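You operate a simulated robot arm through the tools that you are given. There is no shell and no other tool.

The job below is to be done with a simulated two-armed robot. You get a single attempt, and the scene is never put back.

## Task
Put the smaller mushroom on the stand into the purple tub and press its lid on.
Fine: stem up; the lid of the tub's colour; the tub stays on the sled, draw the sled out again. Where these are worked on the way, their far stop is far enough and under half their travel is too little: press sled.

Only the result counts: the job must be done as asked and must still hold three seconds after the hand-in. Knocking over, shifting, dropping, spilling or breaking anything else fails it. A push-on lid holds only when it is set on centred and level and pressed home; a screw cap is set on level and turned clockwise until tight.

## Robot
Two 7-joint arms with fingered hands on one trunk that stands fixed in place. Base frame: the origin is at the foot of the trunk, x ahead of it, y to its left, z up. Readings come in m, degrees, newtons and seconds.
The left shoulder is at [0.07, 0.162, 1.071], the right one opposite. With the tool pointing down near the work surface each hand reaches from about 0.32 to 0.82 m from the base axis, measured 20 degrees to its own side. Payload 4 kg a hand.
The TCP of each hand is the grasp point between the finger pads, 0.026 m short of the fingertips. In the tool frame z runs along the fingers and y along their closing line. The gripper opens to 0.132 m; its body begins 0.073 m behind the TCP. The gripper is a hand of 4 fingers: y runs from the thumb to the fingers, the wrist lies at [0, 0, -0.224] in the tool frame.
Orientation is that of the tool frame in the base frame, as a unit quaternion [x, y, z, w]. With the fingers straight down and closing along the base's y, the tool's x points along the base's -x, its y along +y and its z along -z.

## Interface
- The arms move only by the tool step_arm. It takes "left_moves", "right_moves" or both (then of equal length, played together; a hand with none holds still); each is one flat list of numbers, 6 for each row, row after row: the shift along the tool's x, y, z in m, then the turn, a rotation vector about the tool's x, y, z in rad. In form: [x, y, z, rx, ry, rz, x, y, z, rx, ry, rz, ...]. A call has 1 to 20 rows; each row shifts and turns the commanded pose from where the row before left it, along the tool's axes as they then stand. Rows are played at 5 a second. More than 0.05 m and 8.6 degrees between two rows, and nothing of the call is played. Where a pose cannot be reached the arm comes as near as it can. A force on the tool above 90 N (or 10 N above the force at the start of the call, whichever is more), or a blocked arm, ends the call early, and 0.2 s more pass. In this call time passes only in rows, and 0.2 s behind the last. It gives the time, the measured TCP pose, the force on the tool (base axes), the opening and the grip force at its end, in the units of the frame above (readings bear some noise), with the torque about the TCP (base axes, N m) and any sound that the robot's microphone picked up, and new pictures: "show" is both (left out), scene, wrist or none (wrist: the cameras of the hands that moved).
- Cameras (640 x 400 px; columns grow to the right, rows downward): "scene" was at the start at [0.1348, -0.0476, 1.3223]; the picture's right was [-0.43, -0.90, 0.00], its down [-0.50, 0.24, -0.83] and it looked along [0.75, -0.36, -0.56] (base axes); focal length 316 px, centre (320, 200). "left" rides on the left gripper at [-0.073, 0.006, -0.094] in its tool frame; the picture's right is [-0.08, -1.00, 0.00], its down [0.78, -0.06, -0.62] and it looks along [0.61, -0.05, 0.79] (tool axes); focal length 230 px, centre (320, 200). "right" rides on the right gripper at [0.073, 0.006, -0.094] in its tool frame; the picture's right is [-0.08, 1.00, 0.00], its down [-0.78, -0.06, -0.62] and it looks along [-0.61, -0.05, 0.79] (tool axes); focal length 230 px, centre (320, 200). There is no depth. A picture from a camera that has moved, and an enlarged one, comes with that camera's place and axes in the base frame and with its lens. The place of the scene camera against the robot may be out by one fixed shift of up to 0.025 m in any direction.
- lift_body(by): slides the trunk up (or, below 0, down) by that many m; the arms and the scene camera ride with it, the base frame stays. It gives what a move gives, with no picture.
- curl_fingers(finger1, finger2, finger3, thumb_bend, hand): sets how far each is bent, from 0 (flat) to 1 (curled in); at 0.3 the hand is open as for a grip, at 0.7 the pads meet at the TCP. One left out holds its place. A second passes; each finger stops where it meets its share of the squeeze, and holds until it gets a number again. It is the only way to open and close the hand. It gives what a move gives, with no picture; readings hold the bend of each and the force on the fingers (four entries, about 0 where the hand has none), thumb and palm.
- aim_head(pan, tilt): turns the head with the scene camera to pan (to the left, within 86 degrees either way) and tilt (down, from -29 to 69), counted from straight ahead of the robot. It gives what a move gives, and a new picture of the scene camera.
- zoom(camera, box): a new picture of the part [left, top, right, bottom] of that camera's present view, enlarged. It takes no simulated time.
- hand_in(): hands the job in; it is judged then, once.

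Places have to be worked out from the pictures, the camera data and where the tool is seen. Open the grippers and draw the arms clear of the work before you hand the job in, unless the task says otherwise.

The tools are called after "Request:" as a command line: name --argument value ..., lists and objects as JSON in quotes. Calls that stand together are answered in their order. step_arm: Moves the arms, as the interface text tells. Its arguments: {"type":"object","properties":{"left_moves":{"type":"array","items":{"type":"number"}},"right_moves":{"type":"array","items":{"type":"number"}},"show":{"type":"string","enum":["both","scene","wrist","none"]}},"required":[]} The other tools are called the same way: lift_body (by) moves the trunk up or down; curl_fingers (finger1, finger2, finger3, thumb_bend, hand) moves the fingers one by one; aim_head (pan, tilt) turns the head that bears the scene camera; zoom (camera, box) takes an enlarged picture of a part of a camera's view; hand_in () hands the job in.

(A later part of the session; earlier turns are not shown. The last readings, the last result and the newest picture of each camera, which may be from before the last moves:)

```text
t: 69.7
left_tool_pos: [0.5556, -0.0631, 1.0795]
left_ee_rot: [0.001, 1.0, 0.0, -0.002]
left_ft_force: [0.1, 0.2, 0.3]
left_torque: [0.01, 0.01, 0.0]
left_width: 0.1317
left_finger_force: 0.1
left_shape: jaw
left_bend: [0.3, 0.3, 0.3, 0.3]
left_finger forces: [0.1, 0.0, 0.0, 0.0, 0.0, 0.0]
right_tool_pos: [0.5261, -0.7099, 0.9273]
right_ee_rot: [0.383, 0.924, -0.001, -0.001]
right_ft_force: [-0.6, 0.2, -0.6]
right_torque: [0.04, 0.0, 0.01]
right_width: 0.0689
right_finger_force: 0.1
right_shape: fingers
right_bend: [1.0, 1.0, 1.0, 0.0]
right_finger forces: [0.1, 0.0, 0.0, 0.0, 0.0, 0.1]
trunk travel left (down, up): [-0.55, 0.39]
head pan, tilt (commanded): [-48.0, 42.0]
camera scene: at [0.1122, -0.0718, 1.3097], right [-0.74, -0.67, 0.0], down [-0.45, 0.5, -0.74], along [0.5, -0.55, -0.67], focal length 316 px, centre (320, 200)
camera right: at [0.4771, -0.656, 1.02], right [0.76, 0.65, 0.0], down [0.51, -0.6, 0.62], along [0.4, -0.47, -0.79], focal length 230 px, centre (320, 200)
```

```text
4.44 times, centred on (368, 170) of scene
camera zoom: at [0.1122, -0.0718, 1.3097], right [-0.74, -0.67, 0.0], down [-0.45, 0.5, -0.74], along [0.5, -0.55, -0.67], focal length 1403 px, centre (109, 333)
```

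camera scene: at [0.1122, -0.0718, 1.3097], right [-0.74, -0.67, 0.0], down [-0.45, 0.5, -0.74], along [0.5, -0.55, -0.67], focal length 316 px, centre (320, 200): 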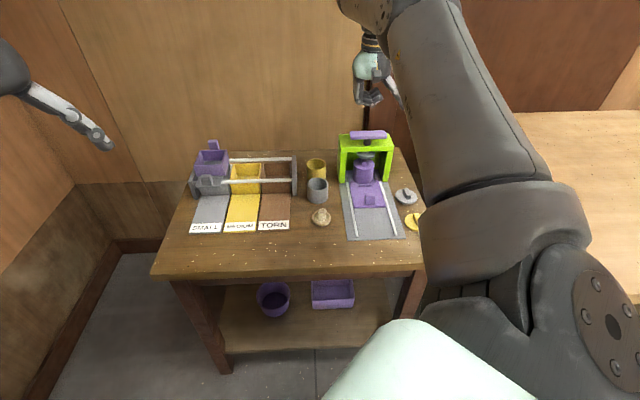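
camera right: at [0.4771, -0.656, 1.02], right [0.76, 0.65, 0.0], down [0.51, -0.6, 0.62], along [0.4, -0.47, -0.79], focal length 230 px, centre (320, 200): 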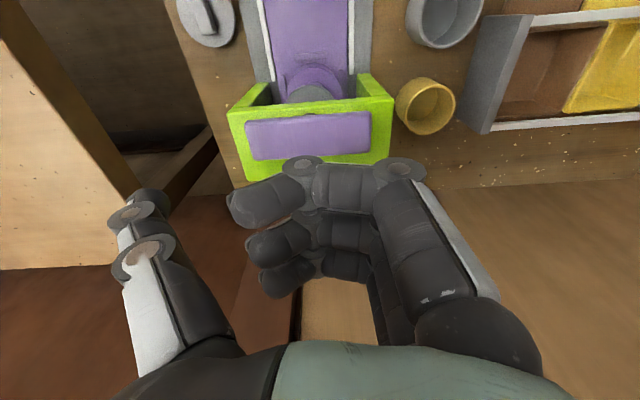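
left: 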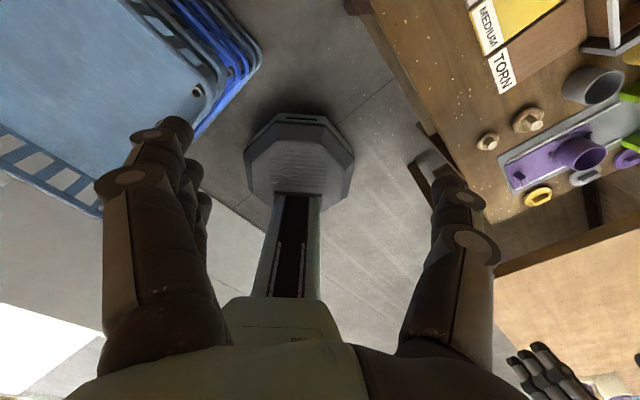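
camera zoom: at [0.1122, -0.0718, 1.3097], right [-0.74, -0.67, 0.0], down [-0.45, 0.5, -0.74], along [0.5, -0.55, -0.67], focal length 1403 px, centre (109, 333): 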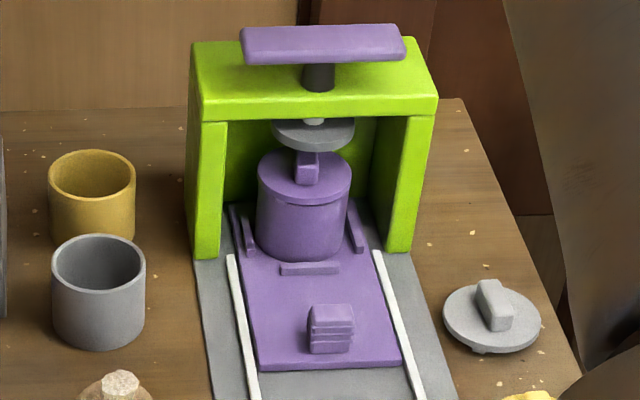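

Disc is ~1–1.5 cm above the lid's ridge, well centred. I lower the fist to just above the handle, then press in small steps.

Request:
step_arm --right_moves '[0, 0, 0.02, 0, 0, 0, 0, 0, 0.02, 0, 0, 0, 0, 0, 0.02, 0, 0, 0]' --show "none"

Request:
step_arm --right_moves '[0, 0, 0.005, 0, 0, 0, 0, 0, 0.005, 0, 0, 0]' --show "none"

Request:
zoom --camera "scene" --box '[335, 105, 400, 195]'

```text
t: 70.5
left_tool_pos: [0.5552, -0.0625, 1.0825]
left_ee_rot: [0.0, 1.0, 0.0, 0.0]
left_ft_force: [-1.0, -0.5, -0.3]
left_torque: [0.0, 0.0, 0.01]
left_width: 0.1318
left_finger_force: 0.1
left_shape: jaw
left_bend: [0.3, 0.3, 0.3, 0.3]
left_finger forces: [0.0, 0.1, 0.0, 0.0, 0.0, 0.0]
right_tool_pos: [0.5246, -0.7108, 0.866]
right_ee_rot: [0.384, 0.924, 0.001, 0.0]
right_ft_force: [-0.9, -0.1, -0.3]
right_torque: [-0.02, -0.01, 0.01]
right_width: 0.0687
right_finger_force: 0.0
right_shape: fingers
right_bend: [1.0, 1.0, 1.0, 0.0]
right_finger forces: [0.0, 0.1, 0.1, 0.1, 0.1, 0.0]
trunk travel left (down, up): [-0.55, 0.39]
head pan, tilt (commanded): [-48.0, 42.0]
```

```text
t: 71.1
left_tool_pos: [0.5542, -0.062, 1.0826]
left_ee_rot: [0.0, 1.0, 0.0, 0.0]
left_ft_force: [0.7, 0.0, 0.0]
left_torque: [0.0, 0.0, -0.01]
left_width: 0.1318
left_finger_force: 0.0
left_shape: jaw
left_bend: [0.3, 0.3, 0.3, 0.3]
left_finger forces: [0.0, 0.1, 0.0, 0.0, 0.1, 0.1]
right_tool_pos: [0.5245, -0.7099, 0.8562]
right_ee_rot: [0.383, 0.924, 0.0, 0.001]
right_ft_force: [-0.1, -0.1, -0.4]
right_torque: [-0.03, -0.02, 0.0]
right_width: 0.0686
right_finger_force: 0.1
right_shape: fingers
right_bend: [1.0, 1.0, 1.0, 0.0]
right_finger forces: [0.1, 0.1, 0.0, 0.0, 0.1, 0.0]
trunk travel left (down, up): [-0.55, 0.39]
head pan, tilt (commanded): [-48.0, 42.0]
```

```text
4.44 times, centred on (368, 150) of scene
camera zoom: at [0.111, -0.0714, 1.3098], right [-0.74, -0.67, 0.0], down [-0.45, 0.5, -0.74], along [0.5, -0.55, -0.67], focal length 1403 px, centre (109, 422)
```

zoom: 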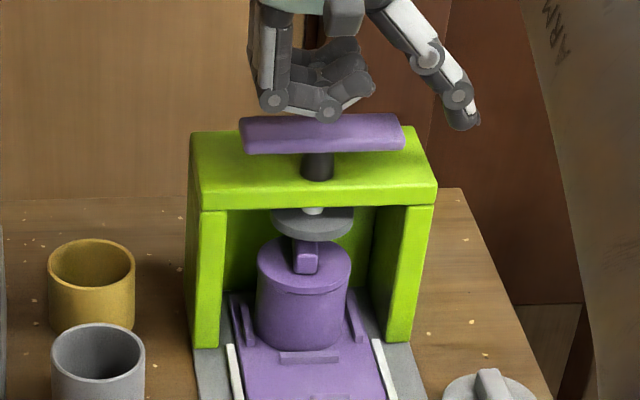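

Just above the handle. I continue down in small steps.

Request:
step_arm --right_moves '[0, 0, 0.004, 0, 0, 0, 0, 0, 0.004, 0, 0, 0, 0, 0, 0.004, 0, 0, 0]' --show "none"

Request:
step_arm --right_moves '[0, 0, 0.004, 0, 0, 0, 0, 0, 0.004, 0, 0, 0]' --show "none"

Request:
zoom --camera "scene" --box '[335, 105, 400, 195]'

```text
t: 71.9
left_tool_pos: [0.5563, -0.0626, 1.0821]
left_ee_rot: [0.0, 1.0, 0.0, -0.001]
left_ft_force: [0.8, -0.5, -0.3]
left_torque: [0.03, 0.0, 0.0]
left_width: 0.1317
left_finger_force: 0.0
left_shape: jaw
left_bend: [0.3, 0.3, 0.3, 0.3]
left_finger forces: [0.0, 0.0, 0.0, 0.0, 0.1, 0.0]
right_tool_pos: [0.5226, -0.7103, 0.8451]
right_ee_rot: [0.383, 0.924, 0.0, 0.0]
right_ft_force: [-0.3, -1.0, -0.3]
right_torque: [0.01, -0.01, 0.01]
right_width: 0.0691
right_finger_force: 0.1
right_shape: fingers
right_bend: [1.0, 1.0, 1.0, 0.0]
right_finger forces: [0.0, 0.0, 0.2, 0.0, 0.0, 0.0]
trunk travel left (down, up): [-0.55, 0.39]
head pan, tilt (commanded): [-48.0, 42.0]
```

```text
t: 72.5
left_tool_pos: [0.5552, -0.0628, 1.0825]
left_ee_rot: [-0.001, 1.0, 0.0, 0.0]
left_ft_force: [-0.4, 0.1, 0.0]
left_torque: [0.04, -0.01, -0.01]
left_width: 0.1318
left_finger_force: 0.0
left_shape: jaw
left_bend: [0.3, 0.3, 0.3, 0.3]
left_finger forces: [0.0, 0.1, 0.1, 0.0, 0.1, 0.0]
right_tool_pos: [0.5242, -0.7107, 0.8364]
right_ee_rot: [0.383, 0.924, 0.0, 0.001]
right_ft_force: [-0.5, 0.2, -0.4]
right_torque: [0.01, 0.01, -0.02]
right_width: 0.0687
right_finger_force: 0.4
right_shape: fingers
right_bend: [1.0, 1.0, 1.0, 0.0]
right_finger forces: [0.1, 0.4, 0.1, 0.1, 0.1, 0.1]
trunk travel left (down, up): [-0.55, 0.39]
head pan, tilt (commanded): [-48.0, 42.0]
```

```text
4.44 times, centred on (368, 150) of scene
camera zoom: at [0.111, -0.0712, 1.3098], right [-0.74, -0.67, 0.0], down [-0.45, 0.5, -0.74], along [0.5, -0.55, -0.67], focal length 1403 px, centre (109, 422)
```

zoom: 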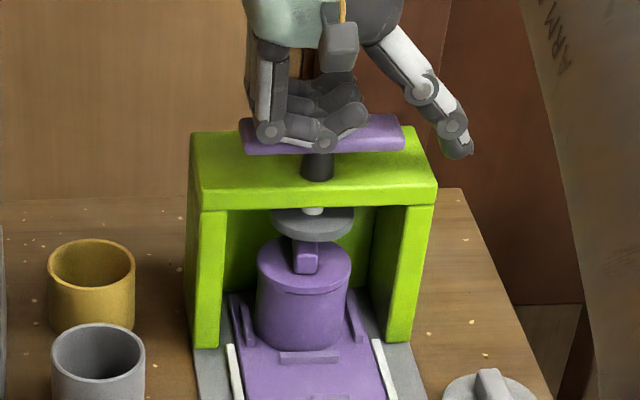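

Contact begins (finger 2 registers). I continue pressing.

Request:
step_arm --right_moves '[0, 0, 0.003, 0, 0, 0, 0, 0, 0.003, 0, 0, 0]' --show "none"

Request:
step_arm --right_moves '[0, 0, 0.003, 0, 0, 0, 0, 0, 0.003, 0, 0, 0]' --show "none"

Request:
zoom --camera "scene" --box '[335, 105, 400, 195]'

```text
t: 73.1
left_tool_pos: [0.5552, -0.062, 1.0816]
left_ee_rot: [0.0, 1.0, 0.0, -0.001]
left_ft_force: [1.0, -0.2, 0.0]
left_torque: [-0.01, 0.01, 0.0]
left_width: 0.1319
left_finger_force: 0.1
left_shape: jaw
left_bend: [0.3, 0.3, 0.3, 0.3]
left_finger forces: [0.0, 0.0, 0.0, 0.0, 0.1, 0.0]
right_tool_pos: [0.5252, -0.7107, 0.8317]
right_ee_rot: [0.384, 0.924, 0.0, 0.001]
right_ft_force: [1.2, -0.2, 1.3]
right_torque: [0.0, 0.02, 0.01]
right_width: 0.069
right_finger_force: 0.7
right_shape: fingers
right_bend: [1.0, 1.0, 1.0, 0.0]
right_finger forces: [0.0, 1.2, 0.0, 0.0, 0.0, 0.0]
trunk travel left (down, up): [-0.55, 0.39]
head pan, tilt (commanded): [-48.0, 42.0]
```

```text
t: 73.7
left_tool_pos: [0.5565, -0.0623, 1.081]
left_ee_rot: [0.0, 1.0, -0.001, 0.0]
left_ft_force: [-0.5, -0.1, 0.1]
left_torque: [0.0, -0.01, 0.01]
left_width: 0.1316
left_finger_force: 0.2
left_shape: jaw
left_bend: [0.3, 0.3, 0.3, 0.3]
left_finger forces: [0.0, 0.1, 0.1, 0.1, 0.1, 0.1]
right_tool_pos: [0.5249, -0.7106, 0.8251]
right_ee_rot: [0.383, 0.924, -0.001, 0.0]
right_ft_force: [1.0, 0.0, 2.1]
right_torque: [0.03, 0.01, -0.02]
right_width: 0.0691
right_finger_force: 1.1
right_shape: fingers
right_bend: [1.0, 1.0, 1.0, 0.0]
right_finger forces: [0.0, 2.0, 0.0, 0.0, 0.0, 0.0]
trunk travel left (down, up): [-0.55, 0.39]
head pan, tilt (commanded): [-48.0, 42.0]
```

```text
4.44 times, centred on (368, 150) of scene
camera zoom: at [0.1108, -0.071, 1.3099], right [-0.74, -0.67, 0.0], down [-0.45, 0.5, -0.74], along [0.5, -0.55, -0.67], focal length 1403 px, centre (109, 422)
```

zoom: 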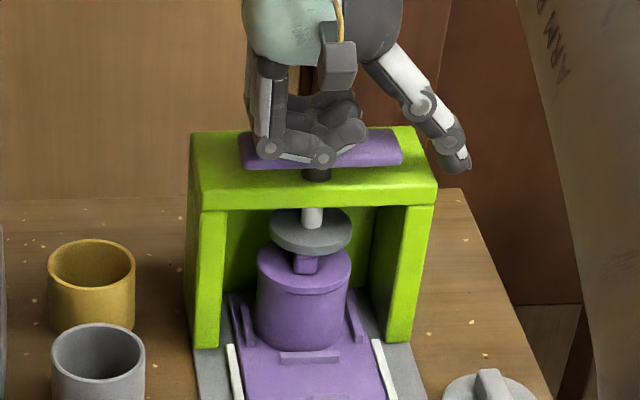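

The plunger follows down with light spring force. I keep pressing.

Request:
step_arm --right_moves '[0, 0, 0.003, 0, 0, 0, 0, 0, 0.003, 0, 0, 0]' --show "none"

Request:
step_arm --right_moves '[0, 0, 0.003, 0, 0, 0, 0, 0, 0.003, 0, 0, 0]' --show "none"

Request:
zoom --camera "scene" --box '[335, 105, 400, 195]'

```text
t: 74.3
left_tool_pos: [0.5552, -0.0613, 1.0817]
left_ee_rot: [0.0, 1.0, -0.001, 0.0]
left_ft_force: [1.0, 0.2, 0.0]
left_torque: [-0.01, -0.01, 0.01]
left_width: 0.1317
left_finger_force: 0.1
left_shape: jaw
left_bend: [0.3, 0.3, 0.3, 0.3]
left_finger forces: [0.0, 0.0, 0.0, 0.1, 0.1, 0.0]
right_tool_pos: [0.5252, -0.7095, 0.8213]
right_ee_rot: [0.384, 0.923, -0.001, 0.0]
right_ft_force: [1.6, -0.4, 2.7]
right_torque: [-0.06, -0.02, -0.01]
right_width: 0.0688
right_finger_force: 1.8
right_shape: fingers
right_bend: [1.0, 1.0, 1.0, 0.0]
right_finger forces: [0.0, 2.4, 1.0, 0.1, 0.0, 0.1]
trunk travel left (down, up): [-0.55, 0.39]
head pan, tilt (commanded): [-48.0, 42.0]
```

```text
t: 74.9
left_tool_pos: [0.5534, -0.0599, 1.0824]
left_ee_rot: [0.0, 1.0, -0.001, 0.001]
left_ft_force: [-0.3, -0.4, -0.4]
left_torque: [0.01, 0.04, -0.01]
left_width: 0.1318
left_finger_force: 0.1
left_shape: jaw
left_bend: [0.3, 0.3, 0.3, 0.3]
left_finger forces: [0.0, 0.0, 0.0, 0.0, 0.0, 0.1]
right_tool_pos: [0.5268, -0.7092, 0.8173]
right_ee_rot: [0.382, 0.924, -0.002, 0.003]
right_ft_force: [6.6, -1.9, 21.8]
right_torque: [-0.19, 0.08, 0.03]
right_width: 0.069
right_finger_force: 11.2
right_shape: fingers
right_bend: [1.0, 1.0, 1.0, 0.0]
right_finger forces: [0.0, 12.4, 9.1, 0.0, 0.5, 0.0]
trunk travel left (down, up): [-0.55, 0.39]
head pan, tilt (commanded): [-48.0, 42.0]
```

```text
4.44 times, centred on (368, 150) of scene
camera zoom: at [0.1097, -0.0684, 1.3104], right [-0.74, -0.67, 0.0], down [-0.45, 0.5, -0.74], along [0.5, -0.55, -0.67], focal length 1403 px, centre (109, 422)
```

zoom: 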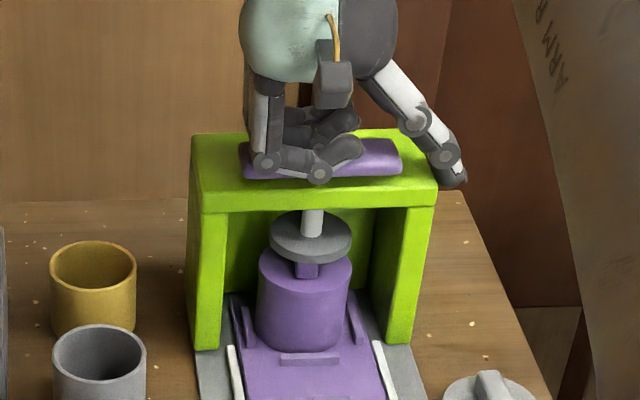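

Now 22 N: the disc bears on the lid. I press further in 2 mm steps, watching for a click.

Request:
step_arm --right_moves '[0, 0, 0.002, 0, 0, 0]' --show "none"

Request:
step_arm --right_moves '[0, 0, 0.002, 0, 0, 0]' --show "none"

Request:
zoom --camera "scene" --box '[335, 105, 400, 195]'

```text
t: 75.3
left_tool_pos: [0.5539, -0.0589, 1.0817]
left_ee_rot: [0.0, 1.0, -0.002, 0.001]
left_ft_force: [-0.3, -0.3, 0.8]
left_torque: [0.0, -0.01, -0.04]
left_width: 0.1318
left_finger_force: 0.0
left_shape: jaw
left_bend: [0.3, 0.3, 0.3, 0.3]
left_finger forces: [0.0, 0.1, 0.0, 0.1, 0.0, 0.0]
right_tool_pos: [0.527, -0.709, 0.8152]
right_ee_rot: [0.382, 0.924, -0.002, 0.003]
right_ft_force: [11.7, -2.9, 27.9]
right_torque: [-0.29, 0.17, 0.14]
right_width: 0.0694
right_finger_force: 15.0
right_shape: fingers
right_bend: [1.0, 1.0, 1.0, 0.0]
right_finger forces: [0.0, 16.0, 13.7, 0.0, 0.9, 0.0]
trunk travel left (down, up): [-0.55, 0.39]
head pan, tilt (commanded): [-48.0, 42.0]
```

```text
t: 75.7
left_tool_pos: [0.5544, -0.0578, 1.0836]
left_ee_rot: [0.0, 1.0, -0.001, 0.001]
left_ft_force: [0.4, -0.1, 0.2]
left_torque: [0.0, 0.03, -0.01]
left_width: 0.1317
left_finger_force: 0.1
left_shape: jaw
left_bend: [0.3, 0.3, 0.3, 0.3]
left_finger forces: [0.1, 0.1, 0.1, 0.1, 0.0, 0.0]
right_tool_pos: [0.5261, -0.7085, 0.8148]
right_ee_rot: [0.382, 0.924, -0.001, 0.005]
right_ft_force: [16.1, -4.2, 35.6]
right_torque: [-0.43, 0.3, 0.16]
right_width: 0.0697
right_finger_force: 19.8
right_shape: fingers
right_bend: [1.0, 1.0, 1.0, 0.0]
right_finger forces: [0.2, 19.2, 18.1, 0.0, 1.7, 0.0]
trunk travel left (down, up): [-0.55, 0.39]
head pan, tilt (commanded): [-48.0, 42.0]
```

```text
4.44 times, centred on (368, 150) of scene
camera zoom: at [0.1097, -0.0667, 1.3105], right [-0.74, -0.67, 0.0], down [-0.45, 0.49, -0.75], along [0.5, -0.55, -0.67], focal length 1403 px, centre (109, 422)
```

zoom: 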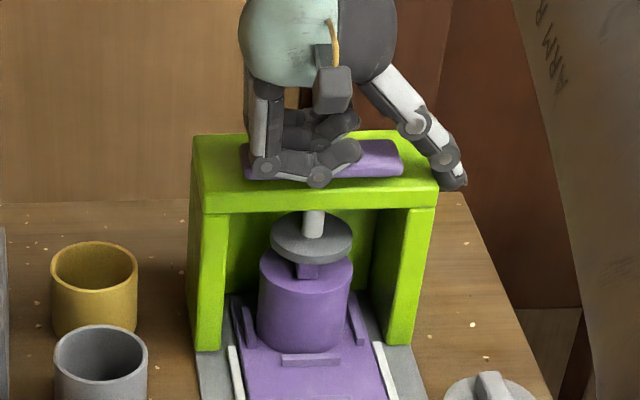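

35 N, no click yet, with some sideways force because an outer finger is wedging on the plate's edge. I look closely at the lid before going on.

Request:
zoom --camera "scene" --box '[350, 145, 390, 180]'

Request:
zoom --camera "right" --box '[200, 60, 440, 220]'

```text
11.43 times, centred on (370, 162) of scene
camera zoom: at [0.1097, -0.0667, 1.3105], right [-0.74, -0.67, 0.0], down [-0.45, 0.49, -0.75], along [0.5, -0.55, -0.67], focal length 3607 px, centre (-251, 629)
```

zoom: 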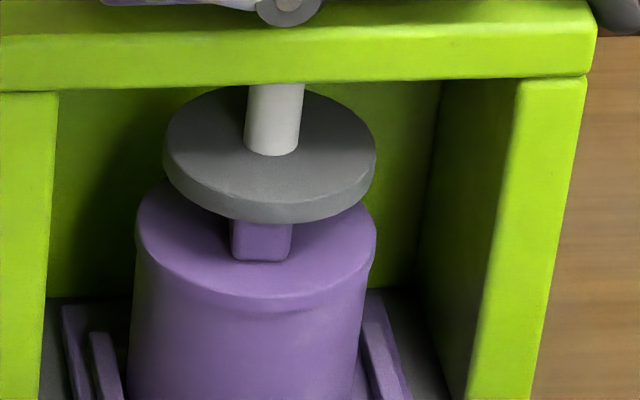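

```text
2.50 times, centred on (320, 140) of right
camera zoom: at [0.477, -0.653, 0.9081], right [0.76, 0.65, 0.0], down [0.51, -0.59, 0.62], along [0.41, -0.47, -0.78], focal length 575 px, centre (320, 350)
```

zoom: 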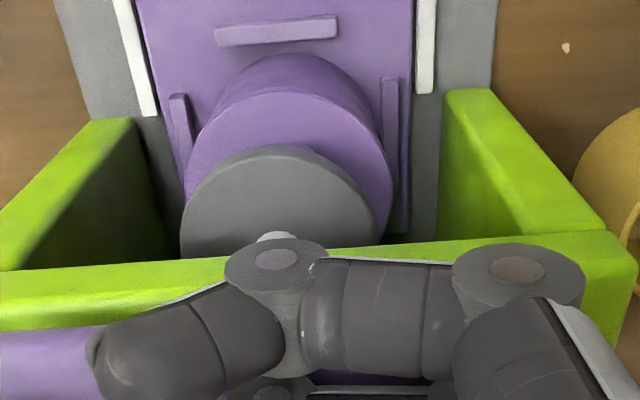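

Lid looks level under the disc but hasn't clicked. I back off 3 cm, splay the outer fingers flat so only the middle knuckle presses the plate's centre, and press again.

Request:
step_arm --right_moves '[0, 0, -0.01, 0, 0, 0, 0, 0, -0.015, 0, 0, 0, 0, 0, -0.02, 0, 0, 0]' --show "none"

Request:
curl_fingers --hand "right" --finger1 0.0 --finger2 1.0 --finger3 0.0 --thumb_bend 0.0

Request:
zoom --camera "scene" --box '[325, 85, 410, 195]'

Request:
zoom --camera "right" --box '[0, 0, 640, 400]'

```text
t: 76.5
left_tool_pos: [0.5548, -0.0619, 1.0813]
left_ee_rot: [-0.001, 1.0, -0.001, 0.0]
left_ft_force: [0.1, 0.9, -0.2]
left_torque: [-0.01, -0.02, -0.02]
left_width: 0.1319
left_finger_force: 0.1
left_shape: jaw
left_bend: [0.3, 0.3, 0.3, 0.3]
left_finger forces: [0.0, 0.0, 0.1, 0.0, 0.1, 0.0]
right_tool_pos: [0.522, -0.7088, 0.8538]
right_ee_rot: [0.384, 0.923, 0.0, -0.002]
right_ft_force: [0.0, -0.8, 0.3]
right_torque: [0.0, 0.0, -0.05]
right_width: 0.0692
right_finger_force: 0.1
right_shape: fingers
right_bend: [1.0, 1.0, 1.0, 0.0]
right_finger forces: [0.1, 0.0, 0.1, 0.1, 0.0, 0.0]
trunk travel left (down, up): [-0.55, 0.39]
head pan, tilt (commanded): [-48.0, 42.0]
```

```text
t: 77.5
left_tool_pos: [0.5556, -0.0624, 1.0813]
left_ee_rot: [0.0, 1.0, 0.0, 0.0]
left_ft_force: [-0.5, 0.1, 0.4]
left_torque: [-0.01, -0.04, 0.0]
left_width: 0.132
left_finger_force: 0.1
left_shape: jaw
left_bend: [0.3, 0.3, 0.3, 0.3]
left_finger forces: [0.1, 0.0, 0.1, 0.0, 0.1, 0.0]
right_tool_pos: [0.5235, -0.71, 0.8529]
right_ee_rot: [0.383, 0.924, 0.0, 0.0]
right_ft_force: [1.0, 0.1, -0.4]
right_torque: [0.01, 0.0, 0.03]
right_width: 0.1842
right_finger_force: 0.1
right_shape: fingers
right_bend: [0.0, 1.0, 0.0, 0.0]
right_finger forces: [0.0, 0.0, 0.1, 0.0, 0.0, 0.0]
trunk travel left (down, up): [-0.55, 0.39]
head pan, tilt (commanded): [-48.0, 42.0]
```

```text
3.64 times, centred on (368, 140) of scene
camera zoom: at [0.1107, -0.0708, 1.3098], right [-0.74, -0.67, 0.0], down [-0.45, 0.5, -0.74], along [0.5, -0.55, -0.67], focal length 1148 px, centre (147, 418)
```

zoom: 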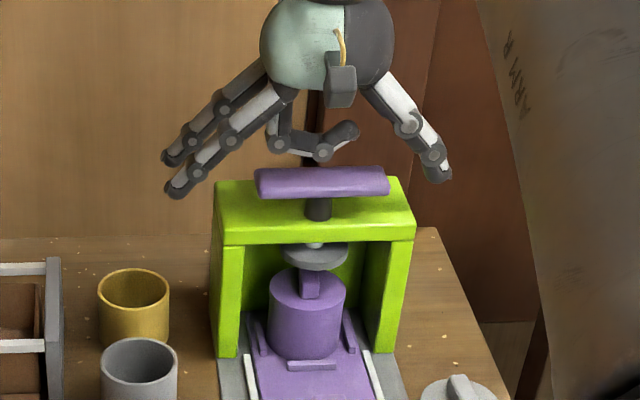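

```text
1.00 times, centred on (320, 200) of right (not enlarged: the box is as wide or as high as the picture)
camera zoom: at [0.4748, -0.6552, 0.9476], right [0.76, 0.65, 0.0], down [0.51, -0.6, 0.62], along [0.4, -0.47, -0.79], focal length 230 px, centre (320, 200)
```

zoom: 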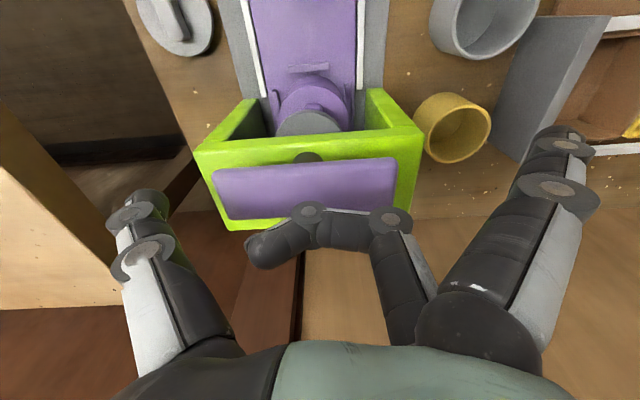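

The middle knuckle is centred over the handle. I press down again in steps.

Request:
step_arm --right_moves '[0, 0, 0.006, 0, 0, 0, 0, 0, 0.006, 0, 0, 0, 0, 0, 0.006, 0, 0, 0, 0, 0, 0.005, 0, 0, 0, 0, 0, 0.005, 0, 0, 0]' --show "none"

Request:
step_arm --right_moves '[0, 0, 0.004, 0, 0, 0, 0, 0, 0.004, 0, 0, 0]' --show "none"

Request:
step_arm --right_moves '[0, 0, 0.003, 0, 0, 0]' --show "none"

Request:
zoom --camera "scene" --box '[325, 105, 410, 195]'

```text
t: 78.7
left_tool_pos: [0.5559, -0.062, 1.0814]
left_ee_rot: [0.001, 1.0, 0.001, 0.0]
left_ft_force: [0.3, 0.3, 1.1]
left_torque: [-0.02, 0.01, 0.02]
left_width: 0.1319
left_finger_force: 0.1
left_shape: jaw
left_bend: [0.3, 0.3, 0.3, 0.3]
left_finger forces: [0.0, 0.1, 0.0, 0.0, 0.1, 0.0]
right_tool_pos: [0.5232, -0.7111, 0.8261]
right_ee_rot: [0.384, 0.923, 0.0, 0.001]
right_ft_force: [-0.1, 0.1, 1.7]
right_torque: [0.0, 0.01, 0.0]
right_width: 0.1841
right_finger_force: 1.0
right_shape: fingers
right_bend: [0.0, 1.0, 0.0, 0.0]
right_finger forces: [0.1, 2.0, 0.0, 0.1, 0.0, 0.1]
trunk travel left (down, up): [-0.55, 0.39]
head pan, tilt (commanded): [-48.0, 42.0]
```

```text
t: 79.3
left_tool_pos: [0.555, -0.0612, 1.0813]
left_ee_rot: [0.0, 1.0, 0.0, 0.0]
left_ft_force: [-0.4, 0.3, -0.3]
left_torque: [-0.02, 0.02, -0.01]
left_width: 0.1319
left_finger_force: 0.1
left_shape: jaw
left_bend: [0.3, 0.3, 0.3, 0.3]
left_finger forces: [0.0, 0.0, 0.0, 0.0, 0.0, 0.1]
right_tool_pos: [0.5251, -0.7114, 0.8201]
right_ee_rot: [0.383, 0.924, -0.001, 0.0]
right_ft_force: [0.7, 0.4, 4.5]
right_torque: [-0.02, 0.03, -0.02]
right_width: 0.1843
right_finger_force: 2.6
right_shape: fingers
right_bend: [0.0, 1.0, 0.0, 0.0]
right_finger forces: [0.0, 4.0, 0.0, 0.0, 0.0, 0.0]
trunk travel left (down, up): [-0.55, 0.39]
head pan, tilt (commanded): [-48.0, 42.0]
```

```text
t: 79.7
left_tool_pos: [0.5559, -0.061, 1.0826]
left_ee_rot: [0.0, 1.0, -0.001, 0.0]
left_ft_force: [0.6, 0.0, 0.5]
left_torque: [-0.01, 0.01, -0.02]
left_width: 0.132
left_finger_force: 0.0
left_shape: jaw
left_bend: [0.3, 0.3, 0.3, 0.3]
left_finger forces: [0.1, 0.0, 0.0, 0.0, 0.1, 0.0]
right_tool_pos: [0.5256, -0.7111, 0.818]
right_ee_rot: [0.383, 0.924, 0.0, 0.001]
right_ft_force: [3.0, 1.8, 9.9]
right_torque: [-0.09, 0.11, -0.03]
right_width: 0.1843
right_finger_force: 4.8
right_shape: fingers
right_bend: [0.0, 1.0, 0.0, 0.0]
right_finger forces: [0.1, 10.2, 0.0, 0.1, 0.0, 0.0]
trunk travel left (down, up): [-0.55, 0.39]
head pan, tilt (commanded): [-48.0, 42.0]
```

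```text
4.44 times, centred on (368, 150) of scene
camera zoom: at [0.1104, -0.0694, 1.3101], right [-0.74, -0.67, 0.0], down [-0.45, 0.5, -0.74], along [0.5, -0.55, -0.67], focal length 1403 px, centre (109, 422)
```

zoom: 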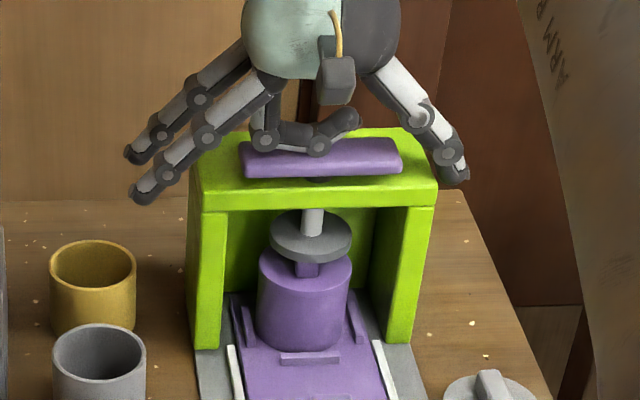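

Clean contact, 10 N. I continue in 3 mm commands, reading force and sound each time.

Request:
step_arm --right_moves '[0, 0, 0.003, 0, 0, 0]' --show "none"

Request:
step_arm --right_moves '[0, 0, 0.003, 0, 0, 0]' --show "none"

Request:
step_arm --right_moves '[0, 0, 0.003, 0, 0, 0]' --show "none"

Request:
zoom --camera "scene" --box '[325, 105, 410, 195]'

```text
t: 80.1
left_tool_pos: [0.553, -0.0595, 1.0828]
left_ee_rot: [0.0, 1.0, -0.001, 0.0]
left_ft_force: [0.2, 0.4, -0.2]
left_torque: [0.01, 0.01, 0.0]
left_width: 0.1317
left_finger_force: 0.0
left_shape: jaw
left_bend: [0.3, 0.3, 0.3, 0.3]
left_finger forces: [0.1, 0.0, 0.0, 0.0, 0.0, 0.0]
right_tool_pos: [0.525, -0.7099, 0.816]
right_ee_rot: [0.382, 0.924, -0.001, 0.002]
right_ft_force: [5.0, 0.9, 17.7]
right_torque: [-0.11, 0.19, 0.03]
right_width: 0.184
right_finger_force: 9.5
right_shape: fingers
right_bend: [0.0, 1.0, 0.0, 0.0]
right_finger forces: [0.0, 17.3, 0.0, 0.0, 0.6, 0.0]
trunk travel left (down, up): [-0.55, 0.39]
head pan, tilt (commanded): [-48.0, 42.0]
```

```text
t: 80.5
left_tool_pos: [0.5538, -0.0605, 1.0825]
left_ee_rot: [-0.001, 1.0, -0.001, 0.001]
left_ft_force: [-0.1, -0.2, -0.8]
left_torque: [0.0, -0.02, 0.04]
left_width: 0.1318
left_finger_force: 0.0
left_shape: jaw
left_bend: [0.3, 0.3, 0.3, 0.3]
left_finger forces: [0.0, 0.0, 0.1, 0.1, 0.0, 0.0]
right_tool_pos: [0.5262, -0.708, 0.8132]
right_ee_rot: [0.382, 0.924, -0.001, 0.003]
right_ft_force: [8.0, 0.5, 24.8]
right_torque: [-0.22, 0.37, 0.08]
right_width: 0.1844
right_finger_force: 12.7
right_shape: fingers
right_bend: [0.0, 1.0, 0.0, 0.0]
right_finger forces: [0.1, 23.2, 0.0, 0.1, 1.3, 0.0]
trunk travel left (down, up): [-0.55, 0.39]
head pan, tilt (commanded): [-48.0, 42.0]
```

```text
t: 80.9
left_tool_pos: [0.5528, -0.0584, 1.0838]
left_ee_rot: [0.0, 1.0, -0.002, 0.002]
left_ft_force: [0.3, 0.0, 0.4]
left_torque: [0.03, -0.01, 0.0]
left_width: 0.1318
left_finger_force: 0.1
left_shape: jaw
left_bend: [0.3, 0.3, 0.3, 0.3]
left_finger forces: [0.1, 0.1, 0.0, 0.0, 0.0, 0.0]
right_tool_pos: [0.5247, -0.7075, 0.812]
right_ee_rot: [0.383, 0.924, -0.001, 0.004]
right_ft_force: [7.3, 1.8, 30.8]
right_torque: [-0.19, 0.31, 0.06]
right_width: 0.1854
right_finger_force: 15.9
right_shape: fingers
right_bend: [0.0, 1.0, 0.0, 0.0]
right_finger forces: [0.0, 29.4, 0.0, 0.0, 2.1, 0.1]
trunk travel left (down, up): [-0.55, 0.39]
head pan, tilt (commanded): [-48.0, 42.0]
```

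```text
4.44 times, centred on (368, 150) of scene
camera zoom: at [0.1089, -0.0666, 1.3105], right [-0.74, -0.67, 0.0], down [-0.45, 0.49, -0.75], along [0.5, -0.55, -0.67], focal length 1403 px, centre (109, 422)
```

zoom: 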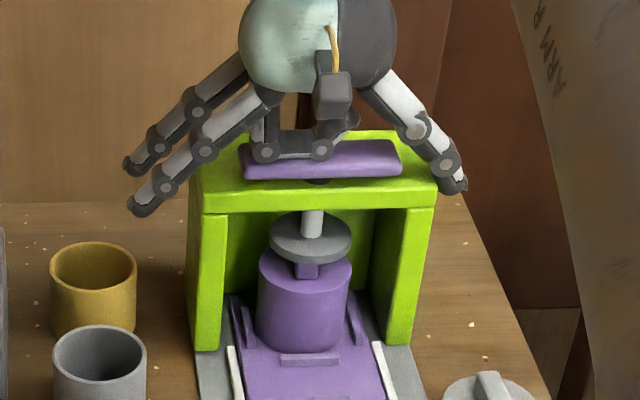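

31 N and rising smoothly. I keep going.

Request:
step_arm --right_moves '[0, -0.002, 0.003, 0, 0, 0, 0, 0, 0.003, 0, 0, 0]' --show "none"

Request:
step_arm --right_moves '[0, -0.002, 0.003, 0, 0, 0, 0, 0, 0.003, 0, 0, 0]' --show "none"

Request:
zoom --camera "scene" --box '[325, 105, 410, 195]'

```text
t: 81.5
left_tool_pos: [0.5517, -0.0555, 1.084]
left_ee_rot: [0.001, 1.0, -0.003, 0.001]
left_ft_force: [0.6, -0.5, -0.4]
left_torque: [0.03, -0.01, -0.01]
left_width: 0.1319
left_finger_force: 0.1
left_shape: jaw
left_bend: [0.3, 0.3, 0.3, 0.3]
left_finger forces: [0.1, 0.1, 0.1, 0.0, 0.0, 0.1]
right_tool_pos: [0.5234, -0.7088, 0.8119]
right_ee_rot: [0.382, 0.924, -0.002, 0.007]
right_ft_force: [9.0, 4.7, 51.7]
right_torque: [0.13, 0.01, 0.03]
right_width: 0.1849
right_finger_force: 25.0
right_shape: fingers
right_bend: [0.0, 1.0, 0.0, 0.0]
right_finger forces: [0.0, 49.1, 0.0, 0.0, 1.9, 0.0]
trunk travel left (down, up): [-0.55, 0.39]
head pan, tilt (commanded): [-48.0, 42.0]
```

```text
t: 82.1
left_tool_pos: [0.5504, -0.0534, 1.086]
left_ee_rot: [0.0, 1.0, -0.005, 0.002]
left_ft_force: [-0.9, 0.0, 0.6]
left_torque: [-0.04, -0.01, -0.01]
left_width: 0.132
left_finger_force: 0.0
left_shape: jaw
left_bend: [0.3, 0.3, 0.3, 0.3]
left_finger forces: [0.1, 0.0, 0.1, 0.0, 0.0, 0.1]
right_tool_pos: [0.5235, -0.7079, 0.8113]
right_ee_rot: [0.382, 0.924, -0.004, 0.013]
right_ft_force: [10.7, 4.8, 70.4]
right_torque: [0.59, -0.37, -0.05]
right_width: 0.1851
right_finger_force: 35.5
right_shape: fingers
right_bend: [0.0, 1.0, 0.0, 0.0]
right_finger forces: [0.0, 69.1, 0.0, 0.0, 1.4, 0.0]
trunk travel left (down, up): [-0.55, 0.39]
head pan, tilt (commanded): [-48.0, 42.0]
```

```text
4.44 times, centred on (368, 150) of scene
camera zoom: at [0.1049, -0.0607, 1.3113], right [-0.74, -0.67, 0.0], down [-0.44, 0.49, -0.75], along [0.5, -0.56, -0.66], focal length 1403 px, centre (109, 422)
```

zoom: 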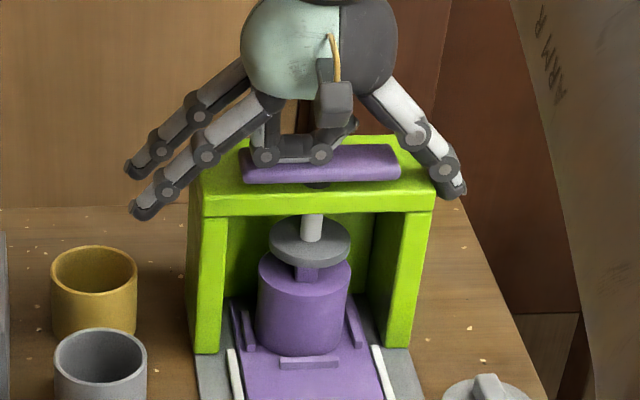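

70 N with the TCP no longer moving: a hard stop. I look closely at the lid/tub seam.

Request:
zoom --camera "scene" --box '[350, 145, 390, 180]'

Request:
zoom --camera "right" --box '[220, 0, 420, 130]'

```text
11.43 times, centred on (370, 162) of scene
camera zoom: at [0.1049, -0.0607, 1.3113], right [-0.74, -0.67, 0.0], down [-0.44, 0.49, -0.75], along [0.5, -0.56, -0.66], focal length 3607 px, centre (-251, 629)
```

zoom: 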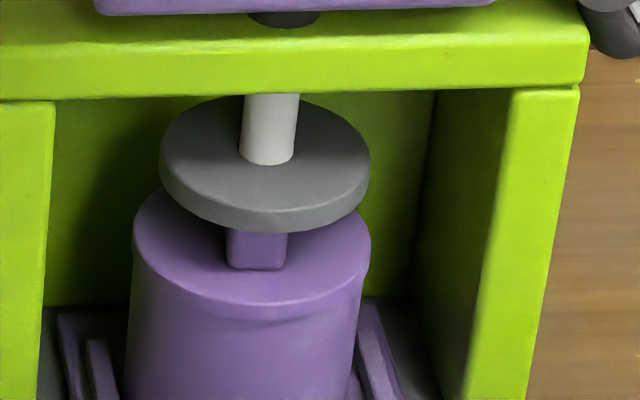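

```text
3.08 times, centred on (320, 65) of right
camera zoom: at [0.4739, -0.6527, 0.9032], right [0.76, 0.65, 0.01], down [0.5, -0.59, 0.64], along [0.42, -0.48, -0.77], focal length 708 px, centre (320, 615)
```

zoom: 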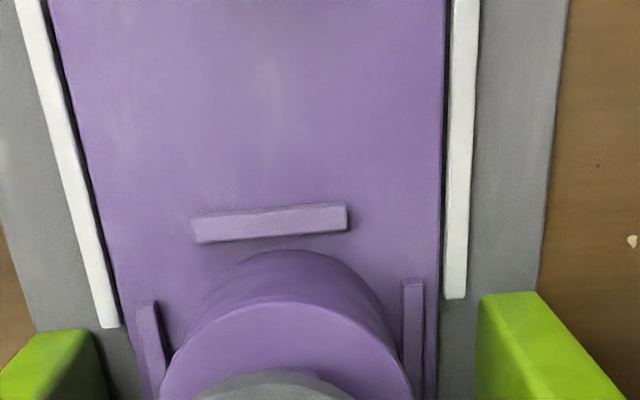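

The disc sits at the same height as at the earlier 35 N, so the lid has bottomed out. I release the press and raise the hand.

Request:
step_arm --right_moves '[0, 0.004, -0.006, 0, 0, 0, 0, 0, -0.008, 0, 0, 0, 0, 0, -0.02, 0, 0, 0, 0, 0, -0.03, 0, 0, 0, 0, 0, -0.04, 0, 0, 0]' --show "none"

Request:
zoom --camera "scene" --box '[335, 125, 400, 215]'

Request:
zoom --camera "scene" --box '[350, 145, 390, 180]'

```text
t: 83.3
left_tool_pos: [0.5562, -0.0615, 1.0827]
left_ee_rot: [0.0, 1.0, 0.0, 0.0]
left_ft_force: [-0.3, 0.6, 0.0]
left_torque: [0.02, 0.0, 0.01]
left_width: 0.1317
left_finger_force: 0.1
left_shape: jaw
left_bend: [0.3, 0.3, 0.3, 0.3]
left_finger forces: [0.1, 0.1, 0.0, 0.1, 0.1, 0.1]
right_tool_pos: [0.5235, -0.7099, 0.8988]
right_ee_rot: [0.384, 0.923, 0.0, -0.001]
right_ft_force: [0.9, -0.8, 0.4]
right_torque: [0.0, -0.04, 0.02]
right_width: 0.1844
right_finger_force: 0.2
right_shape: fingers
right_bend: [0.0, 1.0, 0.0, 0.0]
right_finger forces: [0.0, 0.0, 0.0, 0.0, 0.0, 0.1]
trunk travel left (down, up): [-0.55, 0.39]
head pan, tilt (commanded): [-48.0, 42.0]
```

```text
4.44 times, centred on (368, 170) of scene
camera zoom: at [0.1101, -0.0706, 1.3098], right [-0.74, -0.67, 0.0], down [-0.45, 0.5, -0.74], along [0.5, -0.55, -0.67], focal length 1403 px, centre (109, 333)
```

zoom: 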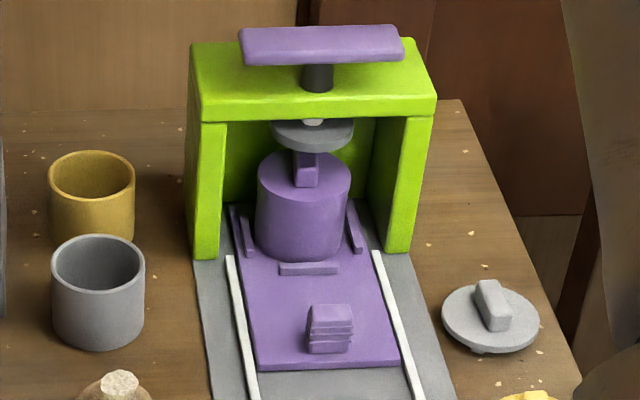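

```text
11.43 times, centred on (370, 162) of scene
camera zoom: at [0.1101, -0.0706, 1.3098], right [-0.74, -0.67, 0.0], down [-0.45, 0.5, -0.74], along [0.5, -0.55, -0.67], focal length 3607 px, centre (-251, 629)
```

zoom: 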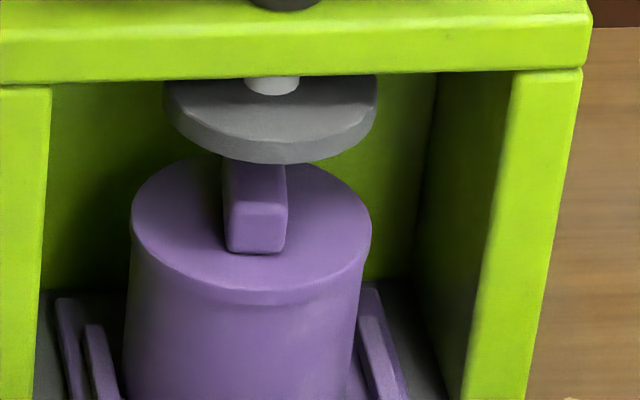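

The lid sits lower and flush now. I move back behind the sled knob: raise, retreat 8.6 cm, then form a closed pinch to hook the knob from its far side.

Request:
step_arm --right_moves '[0, 0, -0.03, 0, 0, 0, 0.0287, -0.003, 0, 0, 0, 0, 0.0287, -0.003, 0, 0, 0, 0, 0.0286, -0.003, 0, 0, 0, 0]' --show "none"

Request:
curl_fingers --hand "right" --finger1 1.0 --finger2 0.68 --finger3 1.0 --thumb_bend 0.68

Request:
zoom --camera "right" --box '[200, 0, 440, 180]'

Request:
zoom --camera "scene" --box '[320, 80, 420, 220]'

```text
t: 84.3
left_tool_pos: [0.5539, -0.0624, 1.0829]
left_ee_rot: [0.0, 1.0, 0.0, 0.001]
left_ft_force: [-0.3, -0.4, -0.4]
left_torque: [0.02, -0.02, 0.03]
left_width: 0.1317
left_finger_force: 0.2
left_shape: jaw
left_bend: [0.3, 0.3, 0.3, 0.3]
left_finger forces: [0.0, 0.0, 0.1, 0.1, 0.1, 0.0]
right_tool_pos: [0.4563, -0.6531, 0.9293]
right_ee_rot: [0.383, 0.924, 0.0, 0.001]
right_ft_force: [0.0, -0.7, 0.6]
right_torque: [-0.01, -0.02, -0.02]
right_width: 0.1841
right_finger_force: 0.0
right_shape: fingers
right_bend: [0.0, 1.0, 0.0, 0.0]
right_finger forces: [0.0, 0.0, 0.0, 0.0, 0.0, 0.2]
trunk travel left (down, up): [-0.55, 0.39]
head pan, tilt (commanded): [-48.0, 42.0]
```

```text
t: 85.3
left_tool_pos: [0.5549, -0.063, 1.083]
left_ee_rot: [0.0, 1.0, -0.001, 0.0]
left_ft_force: [0.1, -0.4, -0.8]
left_torque: [0.0, -0.01, 0.02]
left_width: 0.1321
left_finger_force: 0.1
left_shape: jaw
left_bend: [0.3, 0.3, 0.3, 0.3]
left_finger forces: [0.0, 0.1, 0.0, 0.0, 0.0, 0.1]
right_tool_pos: [0.4577, -0.6543, 0.9283]
right_ee_rot: [0.383, 0.924, 0.0, -0.001]
right_ft_force: [-0.3, -0.1, 0.2]
right_torque: [0.02, -0.02, 0.0]
right_width: 0.0399
right_finger_force: 0.1
right_shape: fingers
right_bend: [1.0, 0.68, 1.0, 0.68]
right_finger forces: [0.1, 0.0, 0.0, 0.0, 0.1, 0.0]
trunk travel left (down, up): [-0.55, 0.39]
head pan, tilt (commanded): [-48.0, 42.0]
```

```text
2.22 times, centred on (320, 90) of right
camera zoom: at [0.4095, -0.5998, 1.0223], right [0.76, 0.65, 0.0], down [0.51, -0.6, 0.62], along [0.4, -0.47, -0.79], focal length 511 px, centre (320, 444)
```

zoom: 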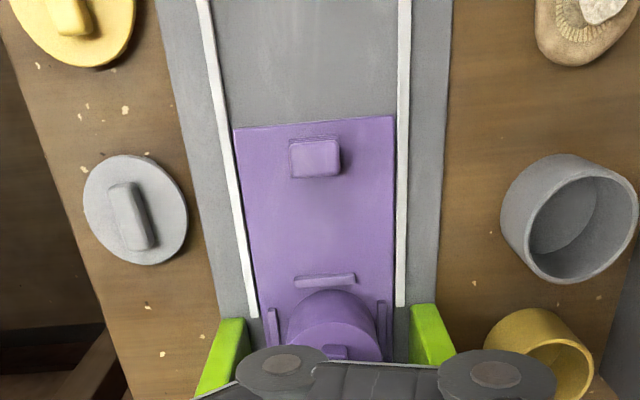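

```text
2.86 times, centred on (370, 150) of scene
camera zoom: at [0.1107, -0.0712, 1.3099], right [-0.74, -0.67, 0.0], down [-0.45, 0.5, -0.74], along [0.5, -0.55, -0.67], focal length 902 px, centre (177, 343)
```

zoom: 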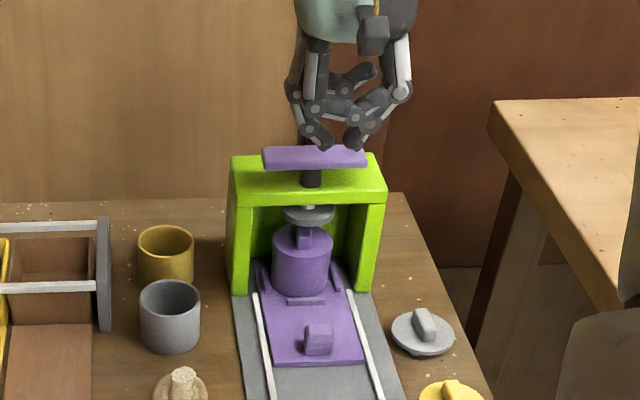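

Knob now at V≈0.761; the TCP at V≈0.7865 is just beyond its far face. I descend straight down behind it.

Request:
step_arm --right_moves '[0, 0, 0.04, 0, 0, 0, 0, 0, 0.04, 0, 0, 0, 0, 0, 0.04, 0, 0, 0, 0, 0, 0.035, 0, 0, 0, 0, 0, 0.025, 0, 0, 0]' --show "none"

Request:
zoom --camera "right" --box '[220, 60, 420, 220]'

Request:
zoom --camera "scene" --box '[340, 120, 410, 210]'

```text
t: 86.5
left_tool_pos: [0.5565, -0.0637, 1.0817]
left_ee_rot: [0.0, 1.0, 0.0, 0.0]
left_ft_force: [0.3, 0.3, 0.4]
left_torque: [0.0, 0.03, 0.01]
left_width: 0.1318
left_finger_force: 0.0
left_shape: jaw
left_bend: [0.3, 0.3, 0.3, 0.3]
left_finger forces: [0.0, 0.0, 0.0, 0.1, 0.0, 0.0]
right_tool_pos: [0.4575, -0.655, 0.7476]
right_ee_rot: [0.384, 0.923, 0.0, -0.001]
right_ft_force: [-0.2, 0.3, -0.3]
right_torque: [-0.01, 0.0, 0.01]
right_width: 0.0394
right_finger_force: 0.0
right_shape: fingers
right_bend: [1.0, 0.68, 1.0, 0.68]
right_finger forces: [0.0, 0.1, 0.0, 0.1, 0.0, 0.1]
trunk travel left (down, up): [-0.55, 0.39]
head pan, tilt (commanded): [-48.0, 42.0]
```

```text
2.50 times, centred on (320, 140) of right
camera zoom: at [0.4094, -0.601, 0.8402], right [0.76, 0.65, 0.0], down [0.51, -0.6, 0.62], along [0.4, -0.47, -0.79], focal length 575 px, centre (320, 350)
```

zoom: 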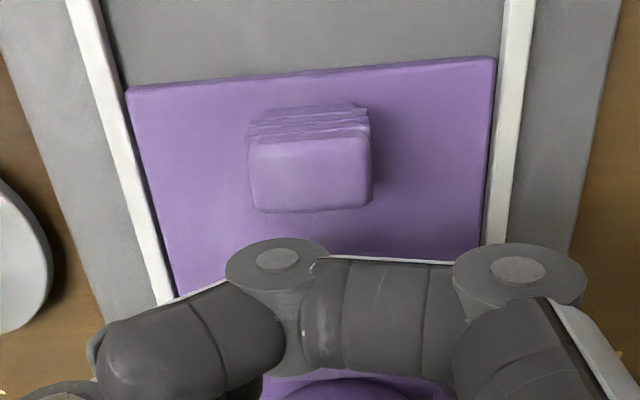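

```text
4.44 times, centred on (375, 165) of scene
camera zoom: at [0.1113, -0.0716, 1.3098], right [-0.74, -0.67, 0.0], down [-0.45, 0.5, -0.74], along [0.5, -0.55, -0.67], focal length 1403 px, centre (76, 356)
```

zoom: 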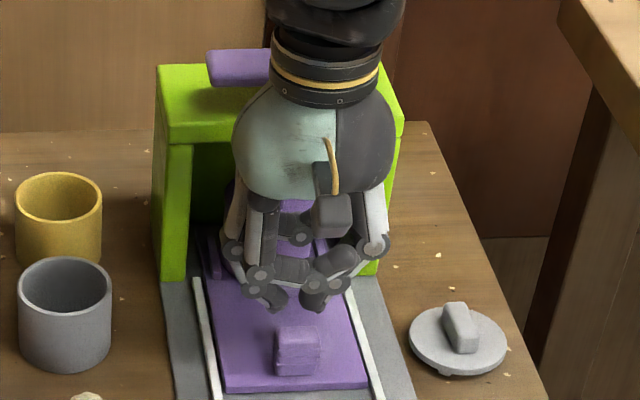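

Request:
step_arm --right_moves '[0, 0, 0.01, 0, 0, 0, 0, 0, 0.0095, 0, 0, 0]' --show "none"

Request:
step_arm --right_moves '[0.005, 0, 0, 0, 0, 0, 0.005, 0, 0, 0, 0, 0, 0.005, 0, 0, 0, 0, 0]' --show "none"

Request:
zoom --camera "right" --box '[220, 60, 420, 220]'

Request:
zoom --camera "scene" --box '[340, 120, 410, 210]'

```text
t: 87.1
left_tool_pos: [0.5555, -0.0623, 1.0816]
left_ee_rot: [0.0, 1.0, -0.001, 0.0]
left_ft_force: [0.5, 0.2, 0.4]
left_torque: [-0.02, 0.01, 0.0]
left_width: 0.1318
left_finger_force: 0.1
left_shape: jaw
left_bend: [0.3, 0.3, 0.3, 0.3]
left_finger forces: [0.0, 0.0, 0.0, 0.0, 0.1, 0.1]
right_tool_pos: [0.458, -0.6562, 0.7289]
right_ee_rot: [0.383, 0.924, 0.0, 0.0]
right_ft_force: [0.5, 0.1, -0.3]
right_torque: [-0.02, 0.0, 0.03]
right_width: 0.0395
right_finger_force: 0.1
right_shape: fingers
right_bend: [1.0, 0.68, 1.0, 0.68]
right_finger forces: [0.0, 0.0, 0.0, 0.1, 0.0, 0.1]
trunk travel left (down, up): [-0.55, 0.39]
head pan, tilt (commanded): [-48.0, 42.0]
```

```text
t: 87.9
left_tool_pos: [0.556, -0.0631, 1.082]
left_ee_rot: [0.0, 1.0, 0.0, 0.001]
left_ft_force: [-0.7, 0.3, 0.1]
left_torque: [0.05, -0.01, 0.0]
left_width: 0.1318
left_finger_force: 0.1
left_shape: jaw
left_bend: [0.3, 0.3, 0.3, 0.3]
left_finger forces: [0.1, 0.1, 0.0, 0.0, 0.1, 0.0]
right_tool_pos: [0.447, -0.6458, 0.7285]
right_ee_rot: [0.383, 0.924, 0.0, 0.0]
right_ft_force: [1.2, -0.9, 0.0]
right_torque: [0.0, -0.01, 0.01]
right_width: 0.0397
right_finger_force: 0.6
right_shape: fingers
right_bend: [1.0, 0.68, 1.0, 0.68]
right_finger forces: [0.1, 0.1, 0.0, 0.1, 1.2, 0.0]
trunk travel left (down, up): [-0.55, 0.39]
head pan, tilt (commanded): [-48.0, 42.0]
```

```text
2.50 times, centred on (320, 140) of right
camera zoom: at [0.398, -0.5911, 0.8221], right [0.76, 0.65, 0.0], down [0.51, -0.6, 0.62], along [0.4, -0.47, -0.79], focal length 575 px, centre (320, 350)
```

zoom: 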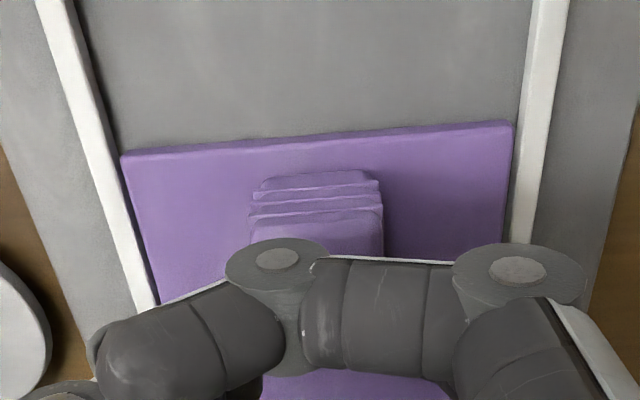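

```text
4.44 times, centred on (375, 165) of scene
camera zoom: at [0.1108, -0.0714, 1.3098], right [-0.74, -0.67, 0.0], down [-0.45, 0.5, -0.74], along [0.5, -0.55, -0.67], focal length 1403 px, centre (76, 356)
```

zoom: 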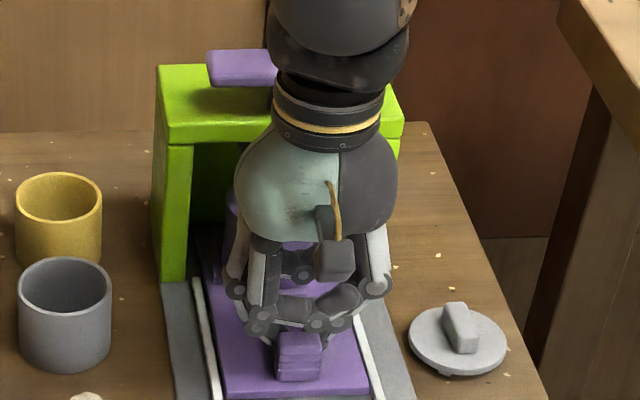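

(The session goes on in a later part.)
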